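You operate a simulated robot arm through the tools that you are given. There is no shell and no other tool. Be economical: measure what you need, move in short steps, check, and stop when the job is done.

The job below is to be done with a simulated two-armed robot. You get a single attempt, and the scene is never put back.

Task
Scoop powder into the blue pot up to the MAX line.
Fine: take it from the powder box; turn the valve lever to OFF before the lid opens and leave it off; no scoop back out of the pot; spill nothing; scoop back, lid closed and latched. Set down upright: grey scoop.
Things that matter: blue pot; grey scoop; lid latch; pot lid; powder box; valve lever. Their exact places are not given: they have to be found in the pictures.

Only the result counts: the job must be done as asked and must still hold three seconds after the hand-in. Knocking over, shifting, dropping, spilling or breaking anything else fails it. Lids that push on must go on centred and level and be pressed home; caps that screw on are set level and turned clockwise until they are tight.

Robot
Two 6-joint arms with two-finger parallel grippers on one trunk, on a base that drives. Base frame: it is fixed to the floor where the robot stands at the start and does not move with it; the origin is under the middle of the robot, x ahead of it, y to its left, z up. Lengths are in m, angles in rad, forces in N, time in s.
The left shoulder is at the start at [0.05, 0.17, 1.31], the right one opposite. Each reaches about 1.092 m from its shoulder. Places, roughly: blue pot [0.5, 0.3, 0.4]; lid latch [0.3, 0.1, 0.6]; pot lid [0.5, 0.3, 0.6]; powder box [0.6, -0.2, 0.7]; valve lever [0.7, 0, 1]. Payload 1.57 kg a hand.
The tool frame of a hand sits at the grasp point between the pads (the TCP): z along the fingers, y along the line on which they close. The tips reach 0.03 m beyond it. Largest opening 0.08 m; finger width 0.017, thickness 0.012; the body of the gripper, 0.04 by 0.082 m, starts 0.08 m behind the TCP.
Orientation is that of the tool frame in the base frame, as [roll, pitch, yaw] about the fixed x, y, z axes, in that order (R = Rz(yaw) Ry(pitch) Rx(roll)). With the fingers straight down and closing along the base's y, the tool's x points along the base's -x, its y along +y and its z along -z.

Tools
- The arms move only by the tool nudge_tool. It takes "left_commands", "right_commands" or both (then of equal length, played together; a hand with none holds still); each is a list of rows, each an object (a shift or turn left out is 0, a gripper value left out holds the last) with "offset": the shift along the tool's x, y, z in m, a list of three; "delta_rot": the turn, a rotation vector about the tool's x, y, z in degrees, a list of three. In form: [{"offset": [x, y, z], "delta_rot": [ax, ay, az]}, ...]. A call has 1 to 8 rows; each row is the pose to reach, as a shift and turn from the pose commanded when the call began, along the tool's axes at that moment. "left_gripper" and "right_gripper" are, for a hand that has rows, the opening in per cent of the stroke, from 0 (shut) to 100 (fully open), set as the call begins (left out, the last holds). A row lasts 0.2 s, in which the tool goes at most 0.05 m and 0.15 rad; a call with a longer step from one row to the next is refused whole, and so is a gripper value outside its range. A pose out of reach is approached as far as the arm can. The call stops where the force on the tool passes 60 N (or 10 N more than at its start, if that is more) or the arm is blocked; 0.2 s more then pass. Each finger travels about 0.072 m/s and halts on what it meets, pressing with about 36 N; the grip force reading is that of the motor and also rises with nothing between the fingers. The clock runs only during rows and for 0.2 s after the last one: add rows that repeat a pose to give the fingers time. It gives the time, the measured TCP pose, the force on the tool (base axes), the opening and the grip force at its end, in the units of the frame above (readings bear some noise), with the torque about the TCP (base axes, N m) and any sound that the robot's microphone picked up.
- Cameras (640 x 400 px; columns grow to the right, rows downward): "scene" is now at [0.0323, 0.0151, 1.8753]; the picture's right is [-0.06, -1.00, 0.00], its down [-0.84, 0.05, -0.54] and it looks along [0.54, -0.03, -0.84] (base axes); focal length 289 px, centre (320, 200). "left" rides on the left gripper at [0.072, 0.007, -0.122] in its tool frame; the picture's right is [-0.09, 1.00, 0.00], its down [-0.84, -0.08, -0.54] and it looks along [-0.54, -0.05, 0.84] (tool axes); focal length 238 px, centre (320, 200). "right" rides on the right gripper at [0.072, -0.007, -0.122] in its tool frame; the picture's right is [0.09, 1.00, 0.00], its down [-0.84, 0.08, -0.54] and it looks along [-0.54, 0.05, 0.84] (tool axes); focal length 238 px, centre (320, 200).
- snapshot(camera): a new picture of that camera. The clock stands still meanwhile.
- move_column(by): slides the trunk up (or, below 0, down) by that many m; the arms and the scene camera ride with it, the base frame stays. It gives what a move gives, with no picture.
- steer(legs): drives the robot by 1 to 6 legs, each [ahead, left, turn to the left] in m, m and rad, along the robot's own axes; the way and the turn of a leg run together, so that a leg with both is an arc; at most 1.5 m and 3.142 rad a leg. The arms and the cameras ride along, it lands a little off, and it stops where it bumps. It gives what a move gives.
- pan_tilt(pan, tilt): turns the head with the scene camera to pan (to the left, within 1.501 rad either way) and tilt (down, from -0.506 to 1.204), counted from straight ahead of the robot. It gives what a move gives.
- measure_at(camera, pixels): for up to 12 pixels [column, row] of the newest picture of that camera ("zoom" is the newest enlarged one), the place [x, y, z] in the base frame of the surface seen there, good to about 0.002 m, but the place of the scene camera against the robot may be out by one fixed shift of up to 0.025 m in any direction. The clock stands still meanwhile.
- enlarge(camera, box): a new picture of the part [left, top, right, bottom] of that camera's present view, enlarged. The clock stands still meanwhile.
- close_job(): hands the job in; it is judged then, once.

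Keep the steps short. Do not move on a guess: measure, check each grasp and each placing, and mend mistakes. In all there are 80 turns and 70 pictures (those below and enlarged ones count). Leave the grippers open and the arms clear of the work at the hand-in unless told otherwise, and finish with a single line.

The tools are called after ">>>" by a JSON object that holds its "op" and its "data". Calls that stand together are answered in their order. nudge_tool: Moves the arms, as the interface text tells. Its arguments: {"type":"object","properties":{"left_commands":{"type":"array","items":{"type":"object","properties":{"offset":{"type":"array","items":{"type":"number"}},"delta_rot":{"type":"array","items":{"type":"number"}}}}},"left_gripper":{"type":"number"},"right_commands":{"type":"array","items":{"type":"object","properties":{"offset":{"type":"array","items":{"type":"number"}},"delta_rot":{"type":"array","items":{"type":"number"}}}}},"right_gripper":{"type":"number"}},"required":[]} The other tools are called the same way: move_column (by) slides the trunk up or down; steer (legs) drives the base; pan_tilt (pan, tilt) turns the head that bears the scene camera; snapshot (camera) takes a picture; measure_at (camera, pixels) gives the place of the surface under pixels of a picture; enlarge (camera, box) takes an enlarged picture of a part of a camera's view; close_job () hands the job in.

At the start:

```text
time_s: 0.0
left_tcp_pos: [0.5574, 0.401, 1.1997]
left_tool_rot: [3.141, 0.001, -3.141]
left_contact_force: [0.8, -0.4, 0.2]
left_ft_torque: [0.02, -0.02, -0.01]
left_opening: 0.0801
left_gripper_force: 0.1
right_tcp_pos: [0.6503, -0.0814, 1.1993]
right_tool_rot: [3.141, 0.0, 3.141]
right_contact_force: [0.4, 0.2, 0.1]
right_ft_torque: [-0.01, 0.01, 0.01]
right_opening: 0.0801
right_gripper_force: 0.1
trunk travel left (down, up): [-0.925, 0.045]
robot x, y, heading: [-0.0002, -0.0034, 0.003]
head pan, tilt: [-0.059, 1.004]
```

scene: 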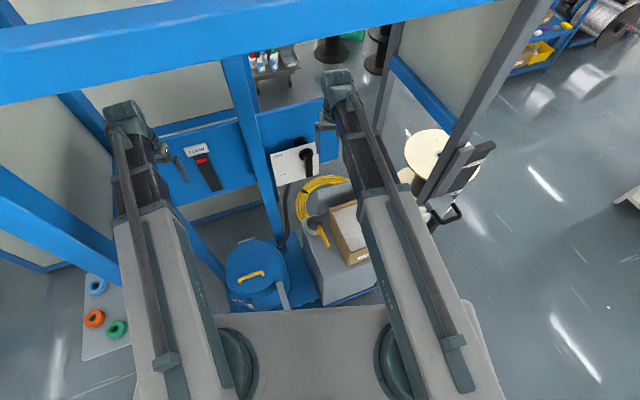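
right: 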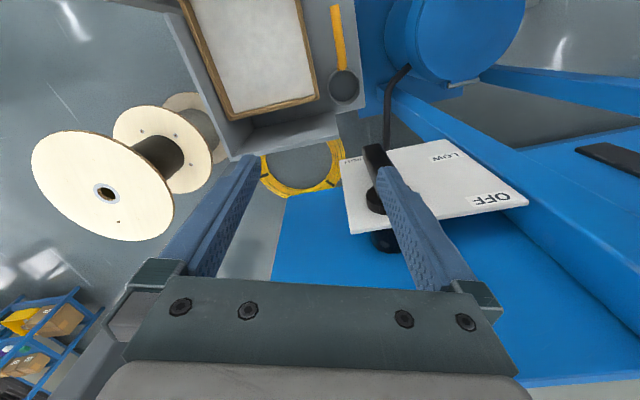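
left: 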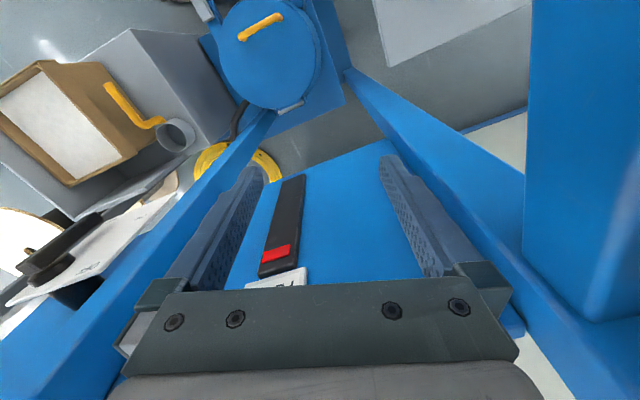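

I see the pot with its yellow-handled lid at about (255,275), the powder box at (350,235), the scoop at (318,230) and the valve plate at (295,160). I'll zoom in on these.

>>> {"op": "enlarge", "data": {"camera": "scene", "box": [200, 120, 400, 320]}}

>>> {"op": "enlarge", "data": {"camera": "right", "box": [320, 100, 560, 260]}}

>>> {"op": "enlarge", "data": {"camera": "left", "box": [80, 0, 400, 200]}}

```text
2.00 times, centred on (300, 220) of scene
```

zoom: 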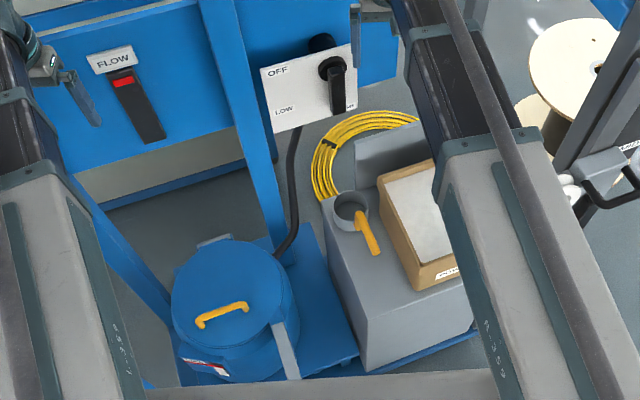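

```text
2.50 times, centred on (440, 180) of right
```

zoom: 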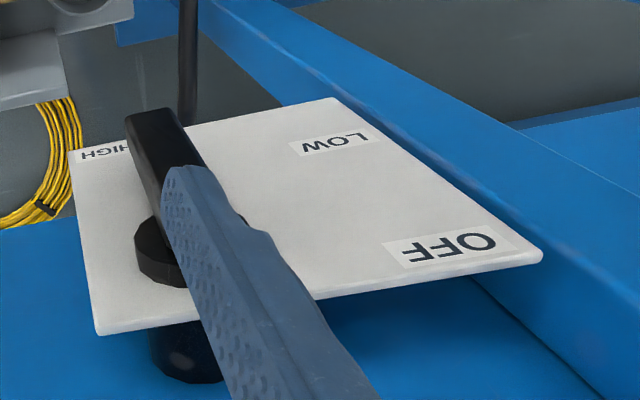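

```text
2.00 times, centred on (240, 100) of left
```

zoom: 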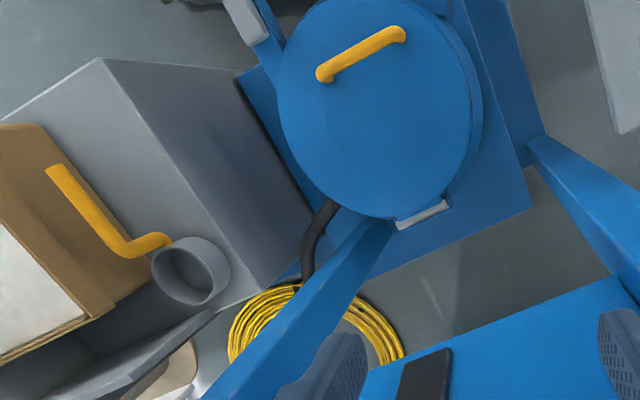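

Measuring key points in the scene image: the lever and plate, pot lid, latch, hinge, scoop and box.

>>> {"op": "measure_at", "data": {"camera": "scene", "pixels": [[272, 156], [316, 143], [280, 184], [304, 154], [308, 174], [300, 143], [242, 278], [262, 272], [283, 290], [257, 245], [315, 222], [325, 242]]}}

>>> {"op": "measure_at", "data": {"camera": "left", "pixels": [[158, 125], [170, 135], [110, 88], [20, 95], [80, 180], [120, 155], [100, 75], [280, 18], [242, 38], [208, 15], [293, 106], [268, 55]]}}

>>> {"op": "measure_at", "data": {"camera": "right", "pixels": [[376, 150], [388, 190], [350, 232], [447, 155], [492, 198], [527, 204], [445, 139], [342, 162], [335, 10], [343, 85], [260, 60], [305, 85]]}}

```text
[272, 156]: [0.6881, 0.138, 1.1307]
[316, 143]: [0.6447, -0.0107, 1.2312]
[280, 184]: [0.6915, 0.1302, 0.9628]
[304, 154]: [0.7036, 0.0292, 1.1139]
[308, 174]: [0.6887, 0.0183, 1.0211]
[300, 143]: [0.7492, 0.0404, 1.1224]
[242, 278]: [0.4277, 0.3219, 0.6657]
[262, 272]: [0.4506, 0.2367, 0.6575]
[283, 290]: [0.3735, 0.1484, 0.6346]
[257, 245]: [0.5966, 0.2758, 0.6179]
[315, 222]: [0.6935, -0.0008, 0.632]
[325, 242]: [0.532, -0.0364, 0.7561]
```

```text
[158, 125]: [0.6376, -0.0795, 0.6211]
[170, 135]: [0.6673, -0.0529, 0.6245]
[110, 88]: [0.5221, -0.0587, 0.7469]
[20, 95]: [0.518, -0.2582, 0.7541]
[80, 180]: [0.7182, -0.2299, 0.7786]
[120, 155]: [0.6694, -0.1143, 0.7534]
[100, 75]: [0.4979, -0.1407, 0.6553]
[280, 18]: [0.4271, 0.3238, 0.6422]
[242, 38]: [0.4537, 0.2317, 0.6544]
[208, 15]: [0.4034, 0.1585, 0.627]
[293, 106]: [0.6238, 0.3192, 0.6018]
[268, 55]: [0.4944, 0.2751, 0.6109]
```

```text
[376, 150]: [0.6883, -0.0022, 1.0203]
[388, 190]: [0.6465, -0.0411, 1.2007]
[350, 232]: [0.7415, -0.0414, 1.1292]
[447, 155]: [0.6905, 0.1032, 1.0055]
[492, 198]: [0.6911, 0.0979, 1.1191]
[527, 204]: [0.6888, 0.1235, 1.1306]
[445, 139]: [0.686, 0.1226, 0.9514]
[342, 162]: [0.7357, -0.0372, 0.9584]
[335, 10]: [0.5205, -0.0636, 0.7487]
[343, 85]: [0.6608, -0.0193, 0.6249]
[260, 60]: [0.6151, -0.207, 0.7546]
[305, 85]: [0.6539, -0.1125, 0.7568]
```

The lever hangs down (HIGH), pivoting near [0.70, 0.01, 1.10], and OFF is to its left. I'll tilt the head up to see the frame around the arms.

>>> {"op": "pan_tilt", "data": {"pan": 0.0, "tilt": 0.6}}

>>> {"op": "snapshot", "data": {"camera": "scene"}}

```text
time_s: 0.9
left_tcp_pos: [0.557, 0.4011, 1.1991]
left_tool_rot: [-3.141, 0.0, 3.141]
left_contact_force: [0.1, 0.8, -0.3]
left_ft_torque: [0.03, -0.01, 0.02]
left_opening: 0.0798
left_gripper_force: 0.1
right_tcp_pos: [0.6502, -0.081, 1.1995]
right_tool_rot: [3.141, 0.0, 3.141]
right_contact_force: [-0.1, 0.5, 0.7]
right_ft_torque: [0.0, -0.05, 0.0]
right_opening: 0.0802
right_gripper_force: 0.2
trunk travel left (down, up): [-0.925, 0.045]
robot x, y, heading: [-0.0015, -0.0005, 0.002]
head pan, tilt: [0.0, 0.6]
```

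```text
63 pictures are left
```

scene: 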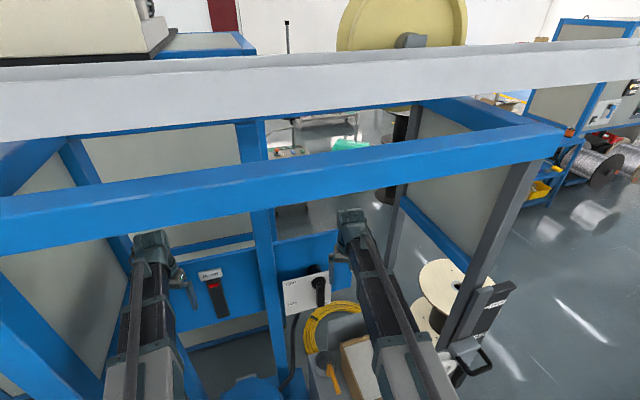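

>>> {"op": "measure_at", "data": {"camera": "scene", "pixels": [[100, 195], [100, 215], [400, 160], [540, 140], [150, 240], [355, 215], [265, 280], [230, 275], [490, 240], [20, 310], [240, 135], [300, 295]]}}

```text
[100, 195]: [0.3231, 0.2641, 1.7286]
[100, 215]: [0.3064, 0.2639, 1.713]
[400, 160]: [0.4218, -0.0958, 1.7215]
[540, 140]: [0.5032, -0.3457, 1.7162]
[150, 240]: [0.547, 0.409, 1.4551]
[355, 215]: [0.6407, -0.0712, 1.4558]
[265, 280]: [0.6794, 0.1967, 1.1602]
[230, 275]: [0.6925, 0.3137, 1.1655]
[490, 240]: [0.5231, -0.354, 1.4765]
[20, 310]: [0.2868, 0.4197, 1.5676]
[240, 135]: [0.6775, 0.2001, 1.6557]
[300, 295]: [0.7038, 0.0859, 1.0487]
```

I'll zoom in on the valve plate to get the lever geometry.

>>> {"op": "enlarge", "data": {"camera": "scene", "box": [265, 250, 345, 330]}}

```text
5.00 times, centred on (305, 290) of scene
```

zoom: 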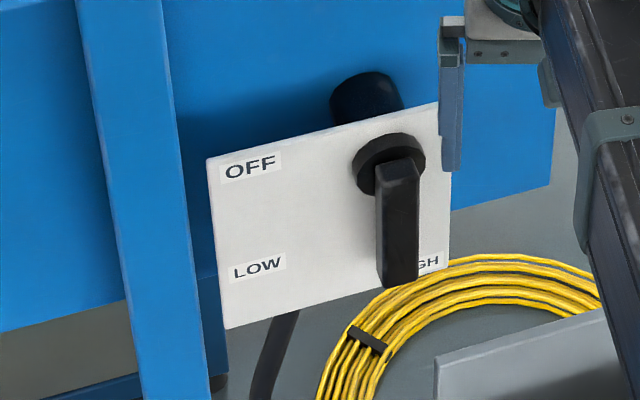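

>>> {"op": "measure_at", "data": {"camera": "zoom", "pixels": [[398, 172], [398, 230], [400, 280], [380, 280], [415, 270], [375, 150], [425, 150], [250, 165], [255, 268], [215, 162], [225, 320], [340, 250]]}}

```text
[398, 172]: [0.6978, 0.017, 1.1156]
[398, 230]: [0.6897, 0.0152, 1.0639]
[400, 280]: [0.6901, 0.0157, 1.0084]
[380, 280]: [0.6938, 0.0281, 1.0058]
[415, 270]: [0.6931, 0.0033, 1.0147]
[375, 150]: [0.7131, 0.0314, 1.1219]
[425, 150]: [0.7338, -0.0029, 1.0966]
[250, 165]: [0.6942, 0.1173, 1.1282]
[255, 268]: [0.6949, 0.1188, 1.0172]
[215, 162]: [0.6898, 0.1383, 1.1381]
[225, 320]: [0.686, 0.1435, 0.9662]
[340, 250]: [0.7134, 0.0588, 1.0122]
```

Lever details, corrected with the wrist camera (the scene camera is offset by about +0.017 in y and +0.01 in z):
- The pivot is near y≈0, z≈1.10.
- The tip is at z≈1.0.
- OFF is horizontally to the left.

I'll back the right hand off a little, yaw it to the plate and shut the gripper.

>>> {"op": "nudge_tool", "data": {"right_commands": [{"offset": [0.03, 0, 0.0], "delta_rot": [0, 0, -6]}, {"offset": [0.06, -0.01, 0.02], "delta_rot": [0, 0, -12]}, {"offset": [0.09, -0.01, 0.05], "delta_rot": [0, 0, -17.4]}, {"offset": [0.09, -0.01, 0.05], "delta_rot": [0, 0, -17.4]}], "right_gripper": 0}}

>>> {"op": "nudge_tool", "data": {"right_commands": [{"delta_rot": [0, -8.5, 0]}, {"delta_rot": [0, -17, 0]}, {"delta_rot": [0, -25.5, 0]}, {"delta_rot": [0, -34, 0]}, {"delta_rot": [0, -42.5, 0]}, {"delta_rot": [0, -51, 0]}, {"delta_rot": [0, -59.5, 0]}, {"delta_rot": [0, -68, 0]}]}}

>>> {"op": "snapshot", "data": {"camera": "right"}}

>>> {"op": "snapshot", "data": {"camera": "scene"}}

```text
time_s: 1.9
left_tcp_pos: [0.5581, 0.4013, 1.1997]
left_tool_rot: [3.141, -0.002, -3.141]
left_contact_force: [0.2, 0.7, -0.4]
left_ft_torque: [-0.02, 0.01, 0.03]
left_opening: 0.0801
left_gripper_force: 0.0
right_tcp_pos: [0.5618, -0.0907, 1.1983]
right_tool_rot: [-3.141, -0.001, -2.837]
right_contact_force: [0.0, -0.2, 0.4]
right_ft_torque: [0.02, 0.01, 0.01]
right_opening: 0.0
right_gripper_force: 21.2
right hand out of reach, approached as far as the arm can: row 2, 3, 4
trunk travel left (down, up): [-0.925, 0.045]
robot x, y, heading: [0.0048, 0.0007, 0.002]
head pan, tilt: [0.0, 0.6]
```

```text
time_s: 3.7
left_tcp_pos: [0.5577, 0.4009, 1.1997]
left_tool_rot: [3.14, 0.0, -3.141]
left_contact_force: [0.0, -0.1, 0.4]
left_ft_torque: [0.0, 0.01, 0.02]
left_opening: 0.0801
left_gripper_force: 0.0
right_tcp_pos: [0.6518, -0.0828, 1.3371]
right_tool_rot: [-3.141, 1.185, -2.836]
right_contact_force: [-0.8, -0.7, -0.3]
right_ft_torque: [0.02, -0.03, 0.05]
right_opening: 0.0
right_gripper_force: 21.5
right hand out of reach, approached as far as the arm can: row 1, 2, 3, 4, 5, 6, 7, 8
trunk travel left (down, up): [-0.925, 0.045]
robot x, y, heading: [-0.0002, 0.0009, -0.002]
head pan, tilt: [0.0, 0.6]
```

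```text
61 pictures are left
```

right: 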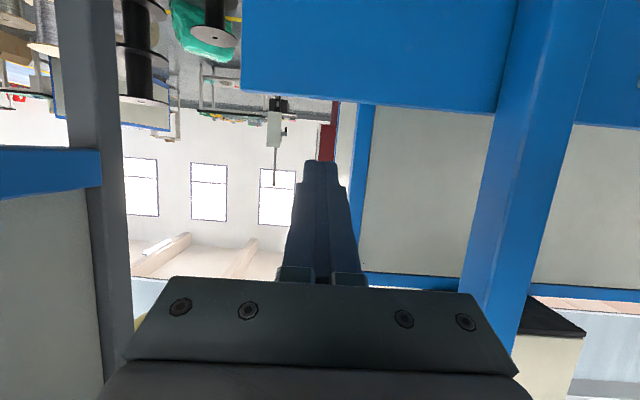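

```text
60 pictures are left
```

scene: 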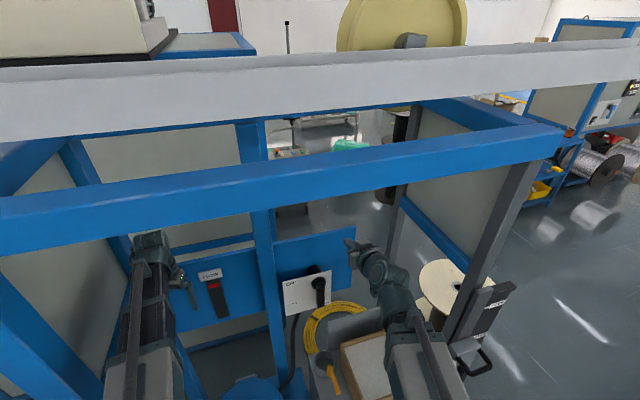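

The arm is too folded at this distance, so forward-pointing poses don't reach. I'll back the base off by 0.25 m.

>>> {"op": "steer", "data": {"legs": [[-0.25, 0, 0]]}}

>>> {"op": "nudge_tool", "data": {"right_commands": [{"offset": [0, 0, 0]}]}}

```text
time_s: 5.2
left_tcp_pos: [0.3993, 0.3926, 1.199]
left_tool_rot: [-3.134, 0.009, 3.125]
left_contact_force: [4.7, -14.4, -6.8]
left_ft_torque: [0.77, 0.38, 0.01]
left_opening: 0.0689
left_gripper_force: 0.2
right_tcp_pos: [0.4811, -0.088, 1.3364]
right_tool_rot: [3.14, 1.182, -2.842]
right_contact_force: [1.1, 0.7, -0.2]
right_ft_torque: [0.01, 0.01, 0.02]
right_opening: 0.0
right_gripper_force: 21.5
trunk travel left (down, up): [-0.925, 0.045]
robot x, y, heading: [-0.1675, -0.0018, -0.002]
head pan, tilt: [0.0, 0.6]
stopped in leg 1: the force on the tool passed its limit at 140 N (the readings are from after the stop); the commanded pose is now the measured one
```

```text
time_s: 5.5
left_tcp_pos: [0.399, 0.3911, 1.1993]
left_tool_rot: [-3.137, 0.006, 3.126]
left_contact_force: [8.0, -17.7, -8.6]
left_ft_torque: [1.03, 0.63, 0.11]
left_opening: 0.0668
left_gripper_force: 0.0
right_tcp_pos: [0.4815, -0.0877, 1.3362]
right_tool_rot: [3.138, 1.181, -2.844]
right_contact_force: [0.5, 0.2, -0.8]
right_ft_torque: [0.0, 0.02, 0.01]
right_opening: 0.0
right_gripper_force: 21.1
trunk travel left (down, up): [-0.925, 0.045]
robot x, y, heading: [-0.1723, -0.0022, -0.007]
head pan, tilt: [0.0, 0.6]
```

The left hand bumped something while backing. I'll look at what it touches.

>>> {"op": "snapshot", "data": {"camera": "left"}}

>>> {"op": "snapshot", "data": {"camera": "scene"}}

```text
59 pictures are left
```

left: 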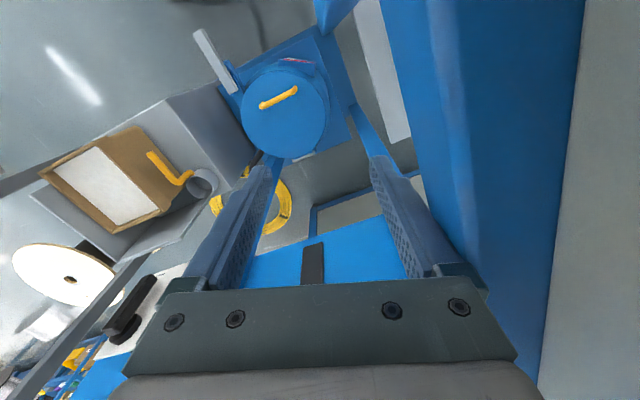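

```text
58 pictures are left
```

scene: 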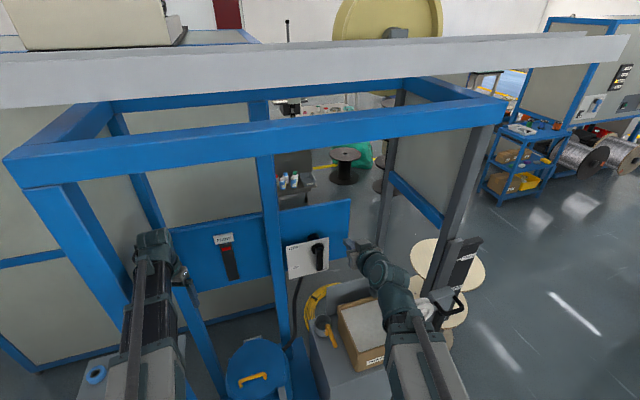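

The left finger touched the blue front-left post, which nothing appears to have shifted. I'll move the left hand to the robot's right, clear of the post.

>>> {"op": "nudge_tool", "data": {"left_commands": [{"offset": [0, -0.04, 0]}, {"offset": [0, -0.08, 0]}, {"offset": [0, -0.12, 0]}, {"offset": [0, -0.12, 0]}]}}

>>> {"op": "steer", "data": {"legs": [[-0.1, 0, 0]]}}

>>> {"op": "nudge_tool", "data": {"right_commands": [{"offset": [0, 0, 0]}]}}

>>> {"op": "snapshot", "data": {"camera": "scene"}}

```text
time_s: 6.5
left_tcp_pos: [0.3943, 0.2761, 1.199]
left_tool_rot: [-3.136, 0.01, 3.127]
left_contact_force: [0.4, -0.2, 0.7]
left_ft_torque: [0.01, 0.01, 0.01]
left_opening: 0.0801
left_gripper_force: 0.0
right_tcp_pos: [0.48, -0.0858, 1.3346]
right_tool_rot: [-3.14, 1.183, -2.837]
right_contact_force: [0.3, 0.1, -0.5]
right_ft_torque: [-0.02, 0.0, -0.04]
right_opening: 0.0
right_gripper_force: 21.4
trunk travel left (down, up): [-0.925, 0.045]
robot x, y, heading: [-0.1717, 0.0007, -0.003]
head pan, tilt: [0.0, 0.6]
```

```text
time_s: 7.7
left_tcp_pos: [0.2925, 0.2762, 1.2008]
left_tool_rot: [-3.137, 0.011, 3.125]
left_contact_force: [-0.6, 0.7, -0.8]
left_ft_torque: [0.01, -0.01, -0.01]
left_opening: 0.0802
left_gripper_force: 0.1
right_tcp_pos: [0.3802, -0.0869, 1.3373]
right_tool_rot: [-3.141, 1.184, -2.838]
right_contact_force: [-0.4, 0.2, -0.5]
right_ft_torque: [0.0, 0.01, -0.01]
right_opening: 0.0002
right_gripper_force: 21.7
trunk travel left (down, up): [-0.925, 0.045]
robot x, y, heading: [-0.2715, -0.0019, -0.003]
head pan, tilt: [0.0, 0.6]
```

```text
time_s: 8.1
left_tcp_pos: [0.2955, 0.2755, 1.2003]
left_tool_rot: [-3.137, 0.009, 3.124]
left_contact_force: [-0.2, -0.5, 0.2]
left_ft_torque: [-0.02, -0.03, 0.03]
left_opening: 0.08
left_gripper_force: 0.1
right_tcp_pos: [0.381, -0.0861, 1.3369]
right_tool_rot: [-3.14, 1.183, -2.837]
right_contact_force: [-0.1, 0.0, 0.6]
right_ft_torque: [0.0, 0.02, -0.03]
right_opening: 0.0001
right_gripper_force: 21.4
trunk travel left (down, up): [-0.925, 0.045]
robot x, y, heading: [-0.2685, -0.001, 0.0]
head pan, tilt: [0.0, 0.6]
```

```text
57 pictures are left
```

scene: 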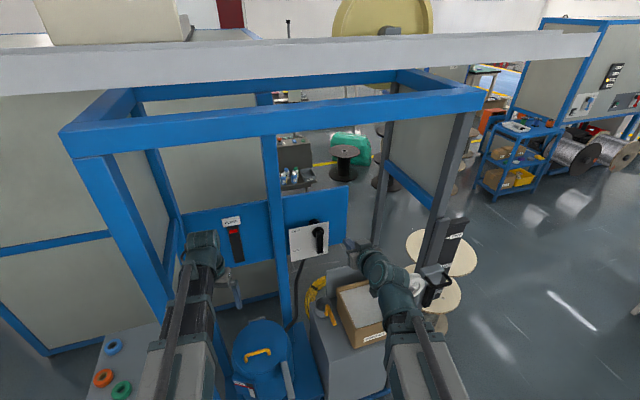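

Now bring the right hand towards a pre-contact spot to the right of the lever, levelling the fingers on the way.

>>> {"op": "nudge_tool", "data": {"right_commands": [{"offset": [0.027, -0.008, 0.039], "delta_rot": [0, -2, 0]}, {"offset": [0.054, -0.016, 0.078], "delta_rot": [0, -4, 0]}, {"offset": [0.081, -0.024, 0.117], "delta_rot": [0, -6, 0]}, {"offset": [0.108, -0.032, 0.156], "delta_rot": [0, -8, 0]}, {"offset": [0.134, -0.041, 0.195], "delta_rot": [0, -10, 0]}, {"offset": [0.161, -0.049, 0.234], "delta_rot": [0, -12, 0]}, {"offset": [0.188, -0.057, 0.274], "delta_rot": [0, -14, 0]}, {"offset": [0.215, -0.065, 0.313], "delta_rot": [0, -15, 0]}]}}

>>> {"op": "snapshot", "data": {"camera": "right"}}

>>> {"op": "enlarge", "data": {"camera": "scene", "box": [260, 180, 420, 340]}}

```text
time_s: 9.9
left_tcp_pos: [0.2954, 0.2754, 1.1987]
left_tool_rot: [-3.136, 0.006, 3.125]
left_contact_force: [0.0, 0.8, 0.6]
left_ft_torque: [0.01, 0.0, -0.03]
left_opening: 0.0796
left_gripper_force: 0.1
right_tcp_pos: [0.5953, -0.0887, 1.3901]
right_tool_rot: [3.138, 1.438, -2.844]
right_contact_force: [0.5, 1.0, -0.4]
right_ft_torque: [0.02, -0.02, 0.01]
right_opening: 0.0
right_gripper_force: 21.6
right hand out of reach, approached as far as the arm can: row 1, 2, 3, 4, 5, 6, 7, 8
trunk travel left (down, up): [-0.925, 0.045]
robot x, y, heading: [-0.271, 0.0007, -0.002]
head pan, tilt: [0.0, 0.6]
```

```text
56 pictures are left
```

right: 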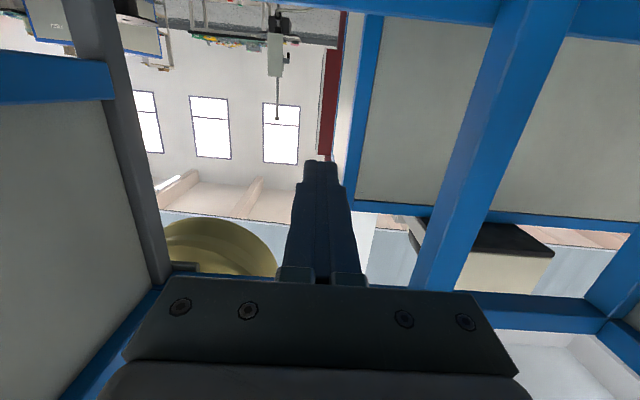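

```text
2.50 times, centred on (340, 260) of scene
```

zoom: 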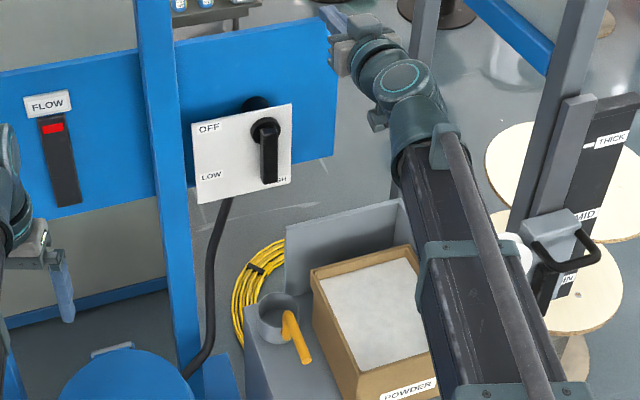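

The forward-pointing hand can't get down to z≈1.02 from this shoulder height, so the trunk should come down. First I'll check how high the arm links sit above the box.

>>> {"op": "measure_at", "data": {"camera": "zoom", "pixels": [[400, 80], [395, 170], [430, 260], [480, 390], [455, 230], [375, 270], [315, 275], [440, 395], [570, 240], [590, 130], [20, 290], [520, 150]]}}

```text
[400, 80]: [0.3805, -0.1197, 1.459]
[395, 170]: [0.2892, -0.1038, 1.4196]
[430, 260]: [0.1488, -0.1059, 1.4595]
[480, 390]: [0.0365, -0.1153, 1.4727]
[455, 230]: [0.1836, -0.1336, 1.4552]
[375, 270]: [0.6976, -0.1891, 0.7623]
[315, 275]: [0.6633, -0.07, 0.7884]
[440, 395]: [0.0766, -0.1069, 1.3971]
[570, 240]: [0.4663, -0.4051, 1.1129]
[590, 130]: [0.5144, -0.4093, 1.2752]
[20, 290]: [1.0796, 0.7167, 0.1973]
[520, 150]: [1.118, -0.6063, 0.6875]
```

The arm runs level at z≈1.4, so lowering the trunk by 0.36 keeps it above the box. The left hand also stays clear, at z≈0.84. Lowering now.

>>> {"op": "move_column", "data": {"by": -0.36}}

>>> {"op": "nudge_tool", "data": {"right_commands": [{"offset": [0, 0, 0]}]}}

>>> {"op": "snapshot", "data": {"camera": "right"}}

>>> {"op": "snapshot", "data": {"camera": "scene"}}

```text
time_s: 13.4
left_tcp_pos: [0.2944, 0.2759, 0.8397]
left_tool_rot: [-3.137, 0.01, 3.126]
left_contact_force: [0.3, -0.1, -0.9]
left_ft_torque: [0.02, -0.02, -0.04]
left_opening: 0.0798
left_gripper_force: 0.1
right_tcp_pos: [0.5939, -0.087, 1.0313]
right_tool_rot: [-3.139, 1.439, -2.838]
right_contact_force: [0.4, 0.7, -0.2]
right_ft_torque: [0.0, 0.01, 0.01]
right_opening: 0.0001
right_gripper_force: 21.1
trunk travel left (down, up): [-0.565, 0.405]
robot x, y, heading: [-0.269, 0.002, -0.005]
head pan, tilt: [0.0, 0.6]
```

```text
time_s: 13.8
left_tcp_pos: [0.2944, 0.276, 0.8403]
left_tool_rot: [-3.135, 0.008, 3.126]
left_contact_force: [-0.6, -1.0, -0.1]
left_ft_torque: [-0.01, 0.01, -0.01]
left_opening: 0.0797
left_gripper_force: 0.0
right_tcp_pos: [0.5931, -0.088, 1.0303]
right_tool_rot: [-3.139, 1.437, -2.838]
right_contact_force: [0.6, 0.0, -0.1]
right_ft_torque: [0.01, -0.03, -0.03]
right_opening: 0.0
right_gripper_force: 21.1
trunk travel left (down, up): [-0.565, 0.405]
robot x, y, heading: [-0.2729, -0.0022, -0.007]
head pan, tilt: [0.0, 0.6]
```

```text
54 pictures are left
```

right: 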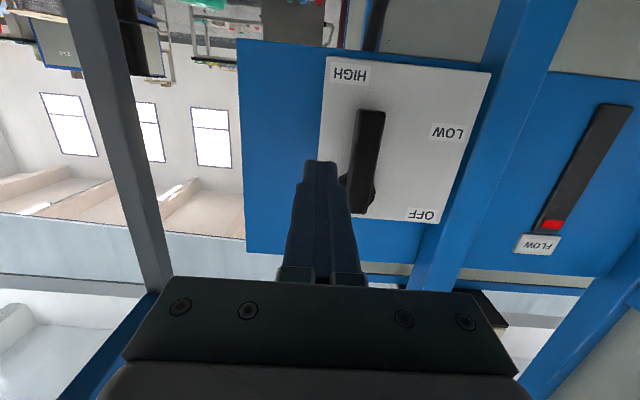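

```text
53 pictures are left
```

scene: 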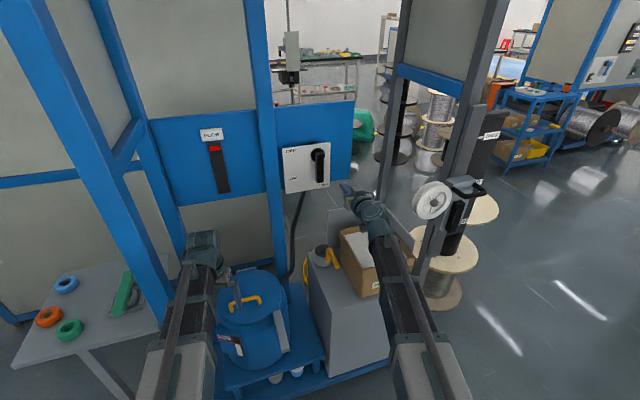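

The wrist camera has a clear view now: knob at (360,200), lever tip at (370,115). Measuring them.

>>> {"op": "measure_at", "data": {"camera": "right", "pixels": [[370, 115], [360, 115], [382, 118], [366, 150], [362, 190], [355, 208], [427, 214], [447, 132], [349, 75], [345, 130], [330, 165], [400, 170]]}}

```text
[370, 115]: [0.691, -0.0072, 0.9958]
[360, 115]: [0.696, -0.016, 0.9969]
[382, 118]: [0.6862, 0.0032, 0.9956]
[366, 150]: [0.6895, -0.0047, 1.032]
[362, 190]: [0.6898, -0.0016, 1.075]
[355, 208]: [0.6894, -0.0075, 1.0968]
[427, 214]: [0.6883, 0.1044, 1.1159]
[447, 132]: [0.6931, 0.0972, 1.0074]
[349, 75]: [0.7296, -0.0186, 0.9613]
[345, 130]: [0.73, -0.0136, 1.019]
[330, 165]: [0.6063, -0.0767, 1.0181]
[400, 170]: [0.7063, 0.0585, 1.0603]
```

Lever tip centre is at y≈-0.006 and z≈0.996, with the front face at x≈0.69. I'm sliding the closed fingers in alongside it, on its right.

>>> {"op": "nudge_tool", "data": {"right_commands": [{"offset": [-0.005, 0, 0.035]}, {"offset": [-0.01, 0, 0.07]}, {"offset": [-0.014, 0, 0.105]}, {"offset": [-0.014, 0, 0.105]}]}}

>>> {"op": "snapshot", "data": {"camera": "right"}}

```text
time_s: 14.8
left_tcp_pos: [0.2939, 0.2762, 0.84]
left_tool_rot: [-3.137, 0.008, 3.125]
left_contact_force: [0.6, -1.0, 0.2]
left_ft_torque: [0.02, -0.01, 0.01]
left_opening: 0.0797
left_gripper_force: 0.0
right_tcp_pos: [0.696, -0.0553, 1.0312]
right_tool_rot: [3.141, 1.437, -2.84]
right_contact_force: [0.4, 1.0, -0.6]
right_ft_torque: [-0.03, -0.03, 0.03]
right_opening: 0.0001
right_gripper_force: 21.9
trunk travel left (down, up): [-0.565, 0.405]
robot x, y, heading: [-0.2699, -0.0005, -0.001]
head pan, tilt: [0.0, 0.6]
```

```text
52 pictures are left
```

right: 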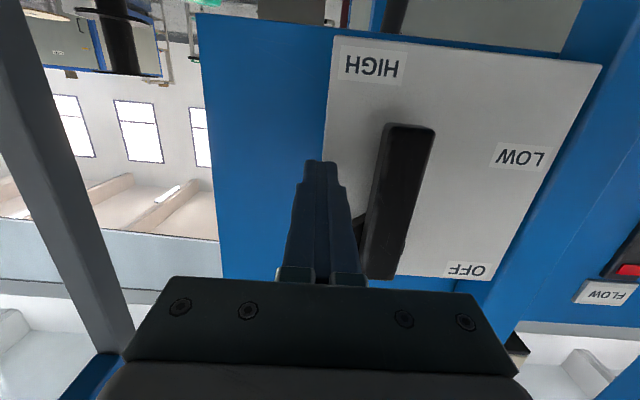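

The fingers sit to the right of the lever at the right depth. Now I sweep them along an arc to swing the lever left through LOW, up to about 60°.

>>> {"op": "nudge_tool", "data": {"right_commands": [{"offset": [0.006, 0.027, 0.001]}, {"offset": [0.0095, 0.047, 0.001]}, {"offset": [0.008, 0.0675, 0.001]}, {"offset": [0.001, 0.0875, 0]}, {"offset": [-0.011, 0.104, -0.001]}, {"offset": [-0.011, 0.104, -0.001]}]}}

>>> {"op": "snapshot", "data": {"camera": "right"}}

```text
time_s: 16.2
left_tcp_pos: [0.2934, 0.2773, 0.8393]
left_tool_rot: [-3.137, 0.009, 3.126]
left_contact_force: [0.3, -0.5, 0.9]
left_ft_torque: [-0.04, 0.04, 0.01]
left_opening: 0.0799
left_gripper_force: 0.1
right_tcp_pos: [0.6616, 0.0446, 1.0311]
right_tool_rot: [-3.141, 1.44, -2.841]
right_contact_force: [-0.9, -0.3, -0.2]
right_ft_torque: [0.03, -0.03, 0.01]
right_opening: 0.0002
right_gripper_force: 20.8
right hand out of reach, approached as far as the arm can: row 1, 2, 3, 5, 6
trunk travel left (down, up): [-0.565, 0.405]
robot x, y, heading: [-0.2708, -0.0004, -0.003]
head pan, tilt: [0.0, 0.6]
```

```text
51 pictures are left
```

right: 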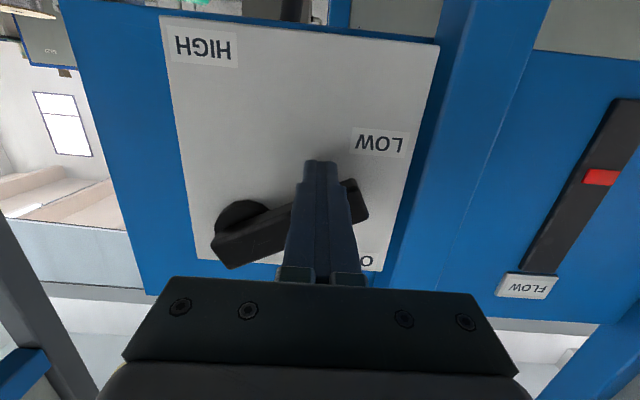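

The lever is past LOW and the flow flag has dropped. Next comes the rest of the arc, mainly upwards.

>>> {"op": "nudge_tool", "data": {"right_commands": [{"offset": [-0.012, 0.01, -0.001]}, {"offset": [-0.024, 0.017, -0.003]}, {"offset": [-0.038, 0.022, -0.005]}, {"offset": [-0.038, 0.022, -0.005]}]}}

>>> {"op": "snapshot", "data": {"camera": "right"}}

```text
time_s: 17.2
left_tcp_pos: [0.2944, 0.2765, 0.8395]
left_tool_rot: [-3.136, 0.009, 3.124]
left_contact_force: [0.1, -0.2, -0.7]
left_ft_torque: [-0.02, -0.01, 0.02]
left_opening: 0.08
left_gripper_force: 0.0
right_tcp_pos: [0.6574, 0.0646, 1.0306]
right_tool_rot: [-3.139, 1.439, -2.837]
right_contact_force: [-0.5, 1.0, 1.0]
right_ft_torque: [-0.01, -0.01, -0.02]
right_opening: 0.0001
right_gripper_force: 21.3
right hand out of reach, approached as far as the arm can: row 1, 2, 3, 4
trunk travel left (down, up): [-0.565, 0.405]
robot x, y, heading: [-0.2691, -0.0025, 0.001]
head pan, tilt: [0.0, 0.6]
```

```text
50 pictures are left
```

right: 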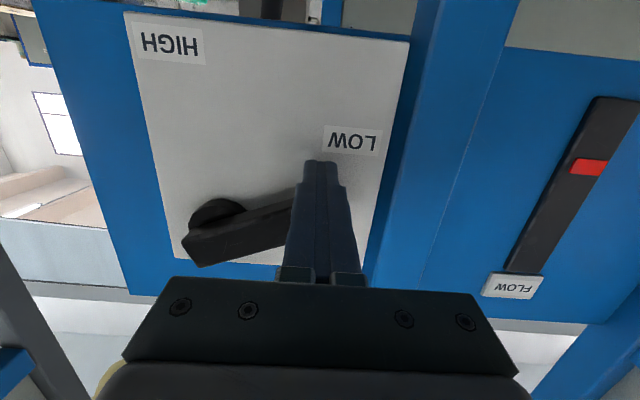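

The hand's height is stuck, so the trunk will do the lifting. I'll raise it 0.04.

>>> {"op": "move_column", "data": {"by": 0.04}}

>>> {"op": "snapshot", "data": {"camera": "right"}}

```text
time_s: 18.0
left_tcp_pos: [0.2952, 0.2753, 0.8791]
left_tool_rot: [-3.135, 0.007, 3.126]
left_contact_force: [0.1, 0.1, -0.1]
left_ft_torque: [-0.04, -0.03, 0.02]
left_opening: 0.0799
left_gripper_force: 0.0
right_tcp_pos: [0.6566, 0.0642, 1.069]
right_tool_rot: [-3.142, 1.435, -2.841]
right_contact_force: [-10.7, -1.1, -22.3]
right_ft_torque: [-0.04, 0.12, 0.21]
right_opening: 0.0
right_gripper_force: 20.9
trunk travel left (down, up): [-0.605, 0.365]
robot x, y, heading: [-0.2703, 0.0003, -0.002]
head pan, tilt: [0.0, 0.6]
```

```text
49 pictures are left
```

right: 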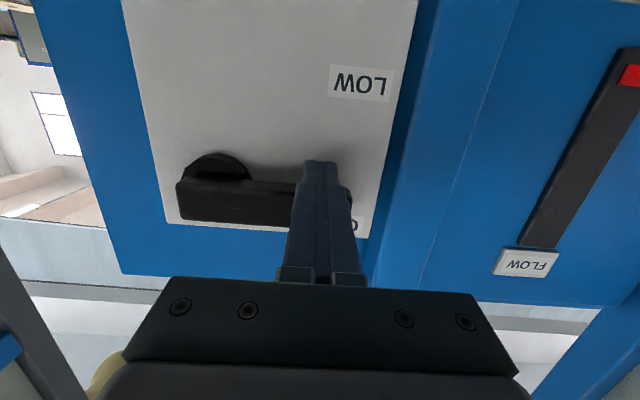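

The lever is roughly horizontal, the red flow flag is at the bottom of its slot, and a 22 N reaction suggests a stop. I'll press a little further to be sure.

>>> {"op": "move_column", "data": {"by": 0.008}}

>>> {"op": "snapshot", "data": {"camera": "right"}}

>>> {"op": "enlarge", "data": {"camera": "scene", "box": [180, 100, 380, 225]}}

```text
time_s: 18.5
left_tcp_pos: [0.2968, 0.274, 0.884]
left_tool_rot: [-3.137, 0.006, 3.124]
left_contact_force: [-0.1, 0.6, 0.2]
left_ft_torque: [0.0, 0.0, 0.0]
left_opening: 0.0799
left_gripper_force: 0.0
right_tcp_pos: [0.6548, 0.0651, 1.0697]
right_tool_rot: [3.139, 1.414, -2.834]
right_contact_force: [3.0, -0.9, -19.9]
right_ft_torque: [0.03, 0.23, 0.2]
right_opening: 0.0
right_gripper_force: 20.9
trunk travel left (down, up): [-0.61, 0.36]
robot x, y, heading: [-0.272, 0.0005, -0.008]
head pan, tilt: [0.0, 0.6]
stopped: the force on the tool passed its limit at 66 N (the readings are from after the stop); the commanded pose is now the measured one
```

```text
48 pictures are left
```

right: 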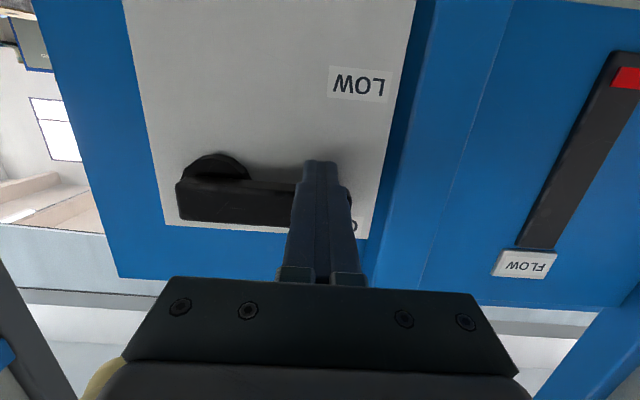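

```text
3.20 times, centred on (280, 162) of scene
```

zoom: 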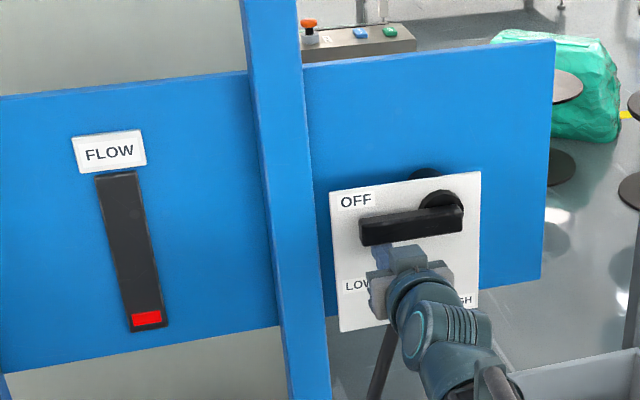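

OFF is reached: the lever is at its stop and the flow reads bottom. Now I lower slightly off the lever, withdraw the right hand, then look at the pot.

>>> {"op": "move_column", "data": {"by": -0.03}}

>>> {"op": "nudge_tool", "data": {"right_commands": [{"offset": [0, 0, -0.04]}, {"offset": [0, 0, -0.08]}, {"offset": [0, -0.03, -0.12]}, {"offset": [0, -0.07, -0.15]}, {"offset": [0, -0.07, -0.15], "delta_rot": [0, 8.5, 0]}, {"offset": [0, -0.07, -0.15], "delta_rot": [0, 17, 0]}, {"offset": [0, -0.07, -0.15], "delta_rot": [0, 25, 0]}, {"offset": [0, -0.07, -0.15], "delta_rot": [0, 33, 0]}]}}

>>> {"op": "pan_tilt", "data": {"pan": 0.1, "tilt": 0.8}}

>>> {"op": "snapshot", "data": {"camera": "scene"}}

>>> {"op": "enlarge", "data": {"camera": "left", "box": [0, 0, 640, 400]}}

```text
time_s: 19.2
left_tcp_pos: [0.2946, 0.2755, 0.8539]
left_tool_rot: [-3.136, 0.009, 3.125]
left_contact_force: [0.2, -0.9, 0.3]
left_ft_torque: [-0.02, -0.02, 0.01]
left_opening: 0.0803
left_gripper_force: 0.0
right_tcp_pos: [0.6543, 0.0648, 1.0421]
right_tool_rot: [3.141, 1.421, -2.833]
right_contact_force: [0.4, 0.0, -0.2]
right_ft_torque: [0.0, 0.03, 0.01]
right_opening: 0.0
right_gripper_force: 21.3
trunk travel left (down, up): [-0.58, 0.39]
robot x, y, heading: [-0.2742, 0.001, -0.001]
head pan, tilt: [0.0, 0.6]
```

```text
time_s: 21.0
left_tcp_pos: [0.2942, 0.2756, 0.8545]
left_tool_rot: [-3.135, 0.009, 3.125]
left_contact_force: [-0.4, -0.3, 0.1]
left_ft_torque: [0.0, 0.03, 0.02]
left_opening: 0.0795
left_gripper_force: 0.1
right_tcp_pos: [0.5333, -0.0514, 0.9283]
right_tool_rot: [-3.141, 0.845, -2.834]
right_contact_force: [-0.1, -0.1, -0.1]
right_ft_torque: [0.01, 0.0, 0.01]
right_opening: 0.0001
right_gripper_force: 20.8
right hand out of reach, approached as far as the arm can: row 1, 2, 3, 4, 5, 6, 7, 8
trunk travel left (down, up): [-0.58, 0.39]
robot x, y, heading: [-0.2723, 0.0004, -0.0]
head pan, tilt: [0.0, 0.6]
```

```text
time_s: 21.7
left_tcp_pos: [0.2939, 0.2755, 0.8544]
left_tool_rot: [-3.137, 0.009, 3.125]
left_contact_force: [0.3, 0.7, -0.7]
left_ft_torque: [0.02, 0.01, 0.0]
left_opening: 0.0802
left_gripper_force: 0.1
right_tcp_pos: [0.5327, -0.0522, 0.9278]
right_tool_rot: [3.141, 0.848, -2.833]
right_contact_force: [-0.6, -0.2, 0.6]
right_ft_torque: [-0.01, -0.01, -0.01]
right_opening: 0.0001
right_gripper_force: 21.2
trunk travel left (down, up): [-0.58, 0.39]
robot x, y, heading: [-0.2681, -0.0012, -0.007]
head pan, tilt: [0.099, 0.799]
```

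```text
46 pictures are left
```

scene: 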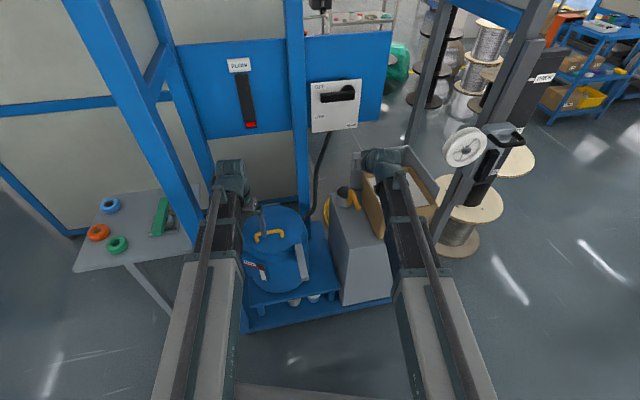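

```text
1.00 times, centred on (320, 200) of left (not enlarged: the box is as wide or as high as the picture)
```

zoom: 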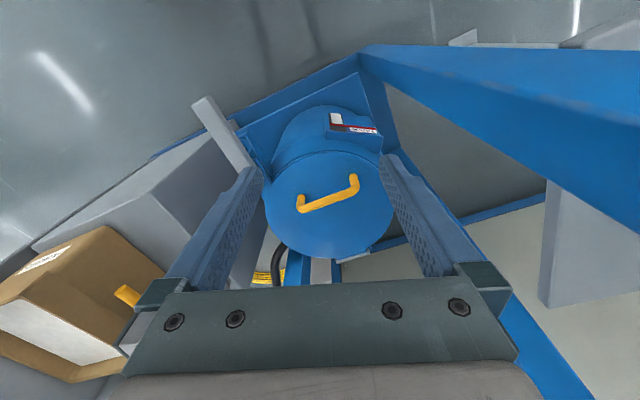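

Zooming in on the pot and latch, and on the box and scoop.

>>> {"op": "enlarge", "data": {"camera": "scene", "box": [320, 120, 460, 310]}}

>>> {"op": "enlarge", "data": {"camera": "scene", "box": [235, 195, 345, 310]}}

>>> {"op": "measure_at", "data": {"camera": "zoom", "pixels": [[438, 185], [465, 288], [412, 205], [440, 300], [428, 250], [370, 330], [270, 145], [385, 130], [335, 140], [300, 110], [220, 150], [340, 60]]}}

```text
2.11 times, centred on (390, 215) of scene
```

zoom: 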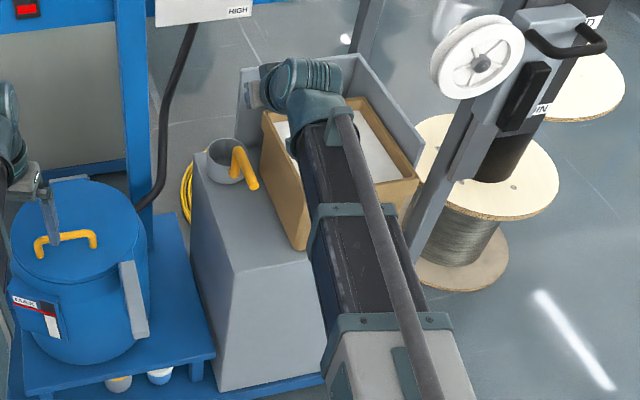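

```text
3.48 times, centred on (290, 252) of scene
```

zoom: 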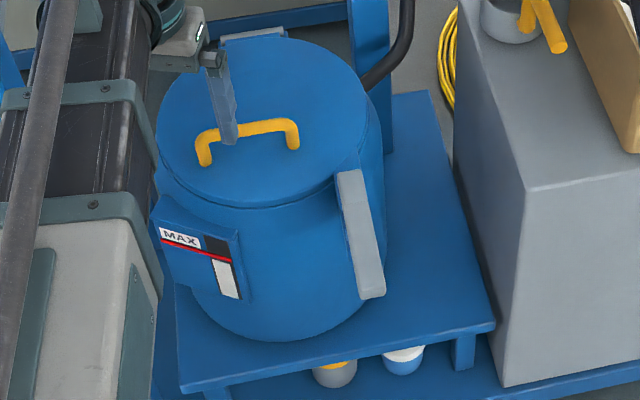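

```text
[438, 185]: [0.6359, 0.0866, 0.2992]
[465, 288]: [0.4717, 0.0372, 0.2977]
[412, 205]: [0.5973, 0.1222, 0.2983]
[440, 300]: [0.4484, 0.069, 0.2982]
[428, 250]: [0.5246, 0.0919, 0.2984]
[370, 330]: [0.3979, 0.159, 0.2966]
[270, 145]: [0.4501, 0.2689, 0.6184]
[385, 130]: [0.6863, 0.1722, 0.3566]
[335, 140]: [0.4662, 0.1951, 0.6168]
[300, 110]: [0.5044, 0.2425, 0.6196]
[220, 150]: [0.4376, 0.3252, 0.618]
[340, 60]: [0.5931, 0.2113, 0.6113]
```

I see the grey latch bar on the pot's near-right side, plus a MAX level window with a red line and a white strip. Measuring the latch and window, then the same from the left wrist camera.

>>> {"op": "measure_at", "data": {"camera": "zoom", "pixels": [[350, 178], [338, 190], [362, 172], [362, 235], [372, 290], [380, 285], [360, 297], [180, 237], [215, 243], [200, 255], [225, 280], [235, 290]]}}

>>> {"op": "measure_at", "data": {"camera": "left", "pixels": [[200, 102], [210, 100], [225, 130], [240, 160], [250, 155], [232, 155], [302, 203], [354, 184], [330, 195], [350, 125], [270, 200], [335, 258]]}}

>>> {"op": "enlarge", "data": {"camera": "left", "box": [170, 80, 410, 230]}}

```text
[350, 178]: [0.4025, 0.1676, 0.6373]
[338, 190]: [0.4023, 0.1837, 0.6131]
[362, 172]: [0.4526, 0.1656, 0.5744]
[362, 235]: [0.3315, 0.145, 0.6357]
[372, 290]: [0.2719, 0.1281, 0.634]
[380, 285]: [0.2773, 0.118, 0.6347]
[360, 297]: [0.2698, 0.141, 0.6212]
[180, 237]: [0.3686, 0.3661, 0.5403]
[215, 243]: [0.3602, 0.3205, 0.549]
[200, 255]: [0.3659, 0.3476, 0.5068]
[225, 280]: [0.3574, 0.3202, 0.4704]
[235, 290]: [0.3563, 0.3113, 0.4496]
```

```text
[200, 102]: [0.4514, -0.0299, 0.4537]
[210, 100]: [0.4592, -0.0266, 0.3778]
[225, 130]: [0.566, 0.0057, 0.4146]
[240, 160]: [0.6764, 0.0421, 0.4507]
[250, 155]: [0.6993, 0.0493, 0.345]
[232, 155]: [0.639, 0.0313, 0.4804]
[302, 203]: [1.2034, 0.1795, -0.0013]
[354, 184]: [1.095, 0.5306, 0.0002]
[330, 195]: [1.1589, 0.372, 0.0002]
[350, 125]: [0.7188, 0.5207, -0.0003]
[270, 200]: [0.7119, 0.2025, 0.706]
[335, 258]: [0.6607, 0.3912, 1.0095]
```

```text
2.67 times, centred on (290, 155) of left
```

zoom: 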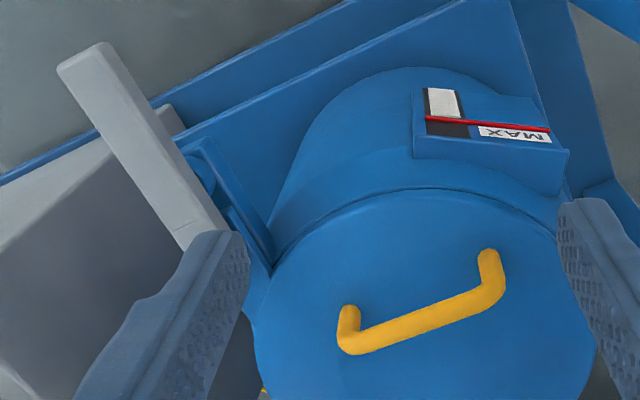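

>>> {"op": "measure_at", "data": {"camera": "zoom", "pixels": [[80, 60], [110, 50], [150, 140], [190, 220], [210, 215], [205, 165], [500, 265], [348, 325], [420, 325], [440, 105], [445, 128], [320, 240]]}}

>>> {"op": "nudge_tool", "data": {"left_commands": [{"offset": [0, -0.045, 0]}, {"offset": [0, -0.09, 0.0]}, {"offset": [0, -0.13, 0.0]}, {"offset": [0, -0.13, 0.0]}]}}

>>> {"op": "snapshot", "data": {"camera": "left"}}

```text
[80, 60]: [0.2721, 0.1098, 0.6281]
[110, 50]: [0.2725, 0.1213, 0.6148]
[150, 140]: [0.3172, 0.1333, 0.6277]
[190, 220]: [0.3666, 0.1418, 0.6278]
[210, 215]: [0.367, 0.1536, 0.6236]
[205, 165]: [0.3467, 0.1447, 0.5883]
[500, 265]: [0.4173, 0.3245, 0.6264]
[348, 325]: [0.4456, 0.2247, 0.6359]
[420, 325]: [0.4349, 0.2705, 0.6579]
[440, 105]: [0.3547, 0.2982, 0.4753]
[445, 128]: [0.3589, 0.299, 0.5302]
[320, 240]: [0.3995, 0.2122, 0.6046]
```

```text
time_s: 22.7
left_tcp_pos: [0.2934, 0.147, 0.8552]
left_tool_rot: [-3.136, 0.009, 3.126]
left_contact_force: [0.6, 0.3, -0.3]
left_ft_torque: [-0.02, 0.01, 0.02]
left_opening: 0.08
left_gripper_force: 0.1
right_tcp_pos: [0.5324, -0.0516, 0.9282]
right_tool_rot: [3.141, 0.845, -2.834]
right_contact_force: [0.0, -0.1, 0.1]
right_ft_torque: [0.0, 0.0, 0.01]
right_opening: 0.0
right_gripper_force: 21.3
trunk travel left (down, up): [-0.58, 0.39]
robot x, y, heading: [-0.2698, 0.0019, 0.0]
head pan, tilt: [0.099, 0.799]
```

```text
41 pictures are left
```

left: 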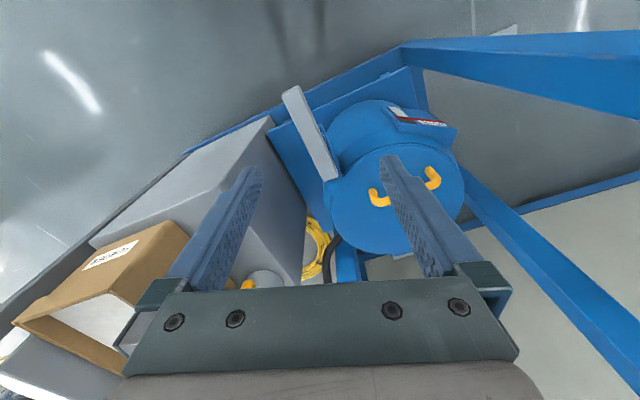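

>>> {"op": "enlarge", "data": {"camera": "left", "box": [270, 70, 390, 210]}}

>>> {"op": "measure_at", "data": {"camera": "zoom", "pixels": [[215, 85], [285, 270], [300, 300], [260, 180], [290, 300], [340, 270], [330, 250], [345, 330], [320, 170], [260, 150], [300, 250], [400, 310]]}}

```text
2.86 times, centred on (330, 140) of left
```

zoom: 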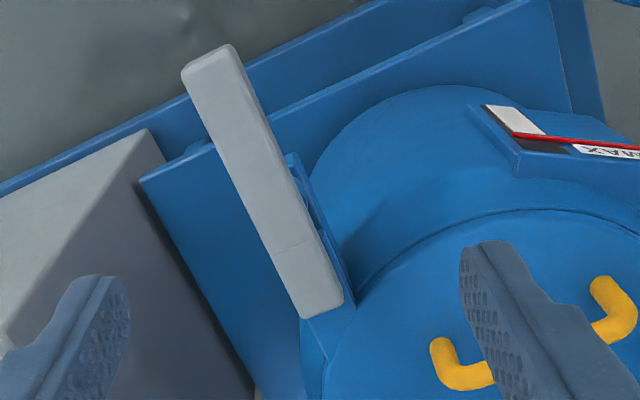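

```text
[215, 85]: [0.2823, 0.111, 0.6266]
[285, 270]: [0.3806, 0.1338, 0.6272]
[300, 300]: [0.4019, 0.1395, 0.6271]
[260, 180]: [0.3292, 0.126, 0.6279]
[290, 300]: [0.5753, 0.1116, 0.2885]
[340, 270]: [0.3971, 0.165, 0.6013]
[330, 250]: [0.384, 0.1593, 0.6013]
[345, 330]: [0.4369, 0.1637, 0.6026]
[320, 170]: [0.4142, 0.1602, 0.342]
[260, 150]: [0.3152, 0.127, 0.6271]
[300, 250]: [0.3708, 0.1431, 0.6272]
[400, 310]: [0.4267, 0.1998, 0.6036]
```

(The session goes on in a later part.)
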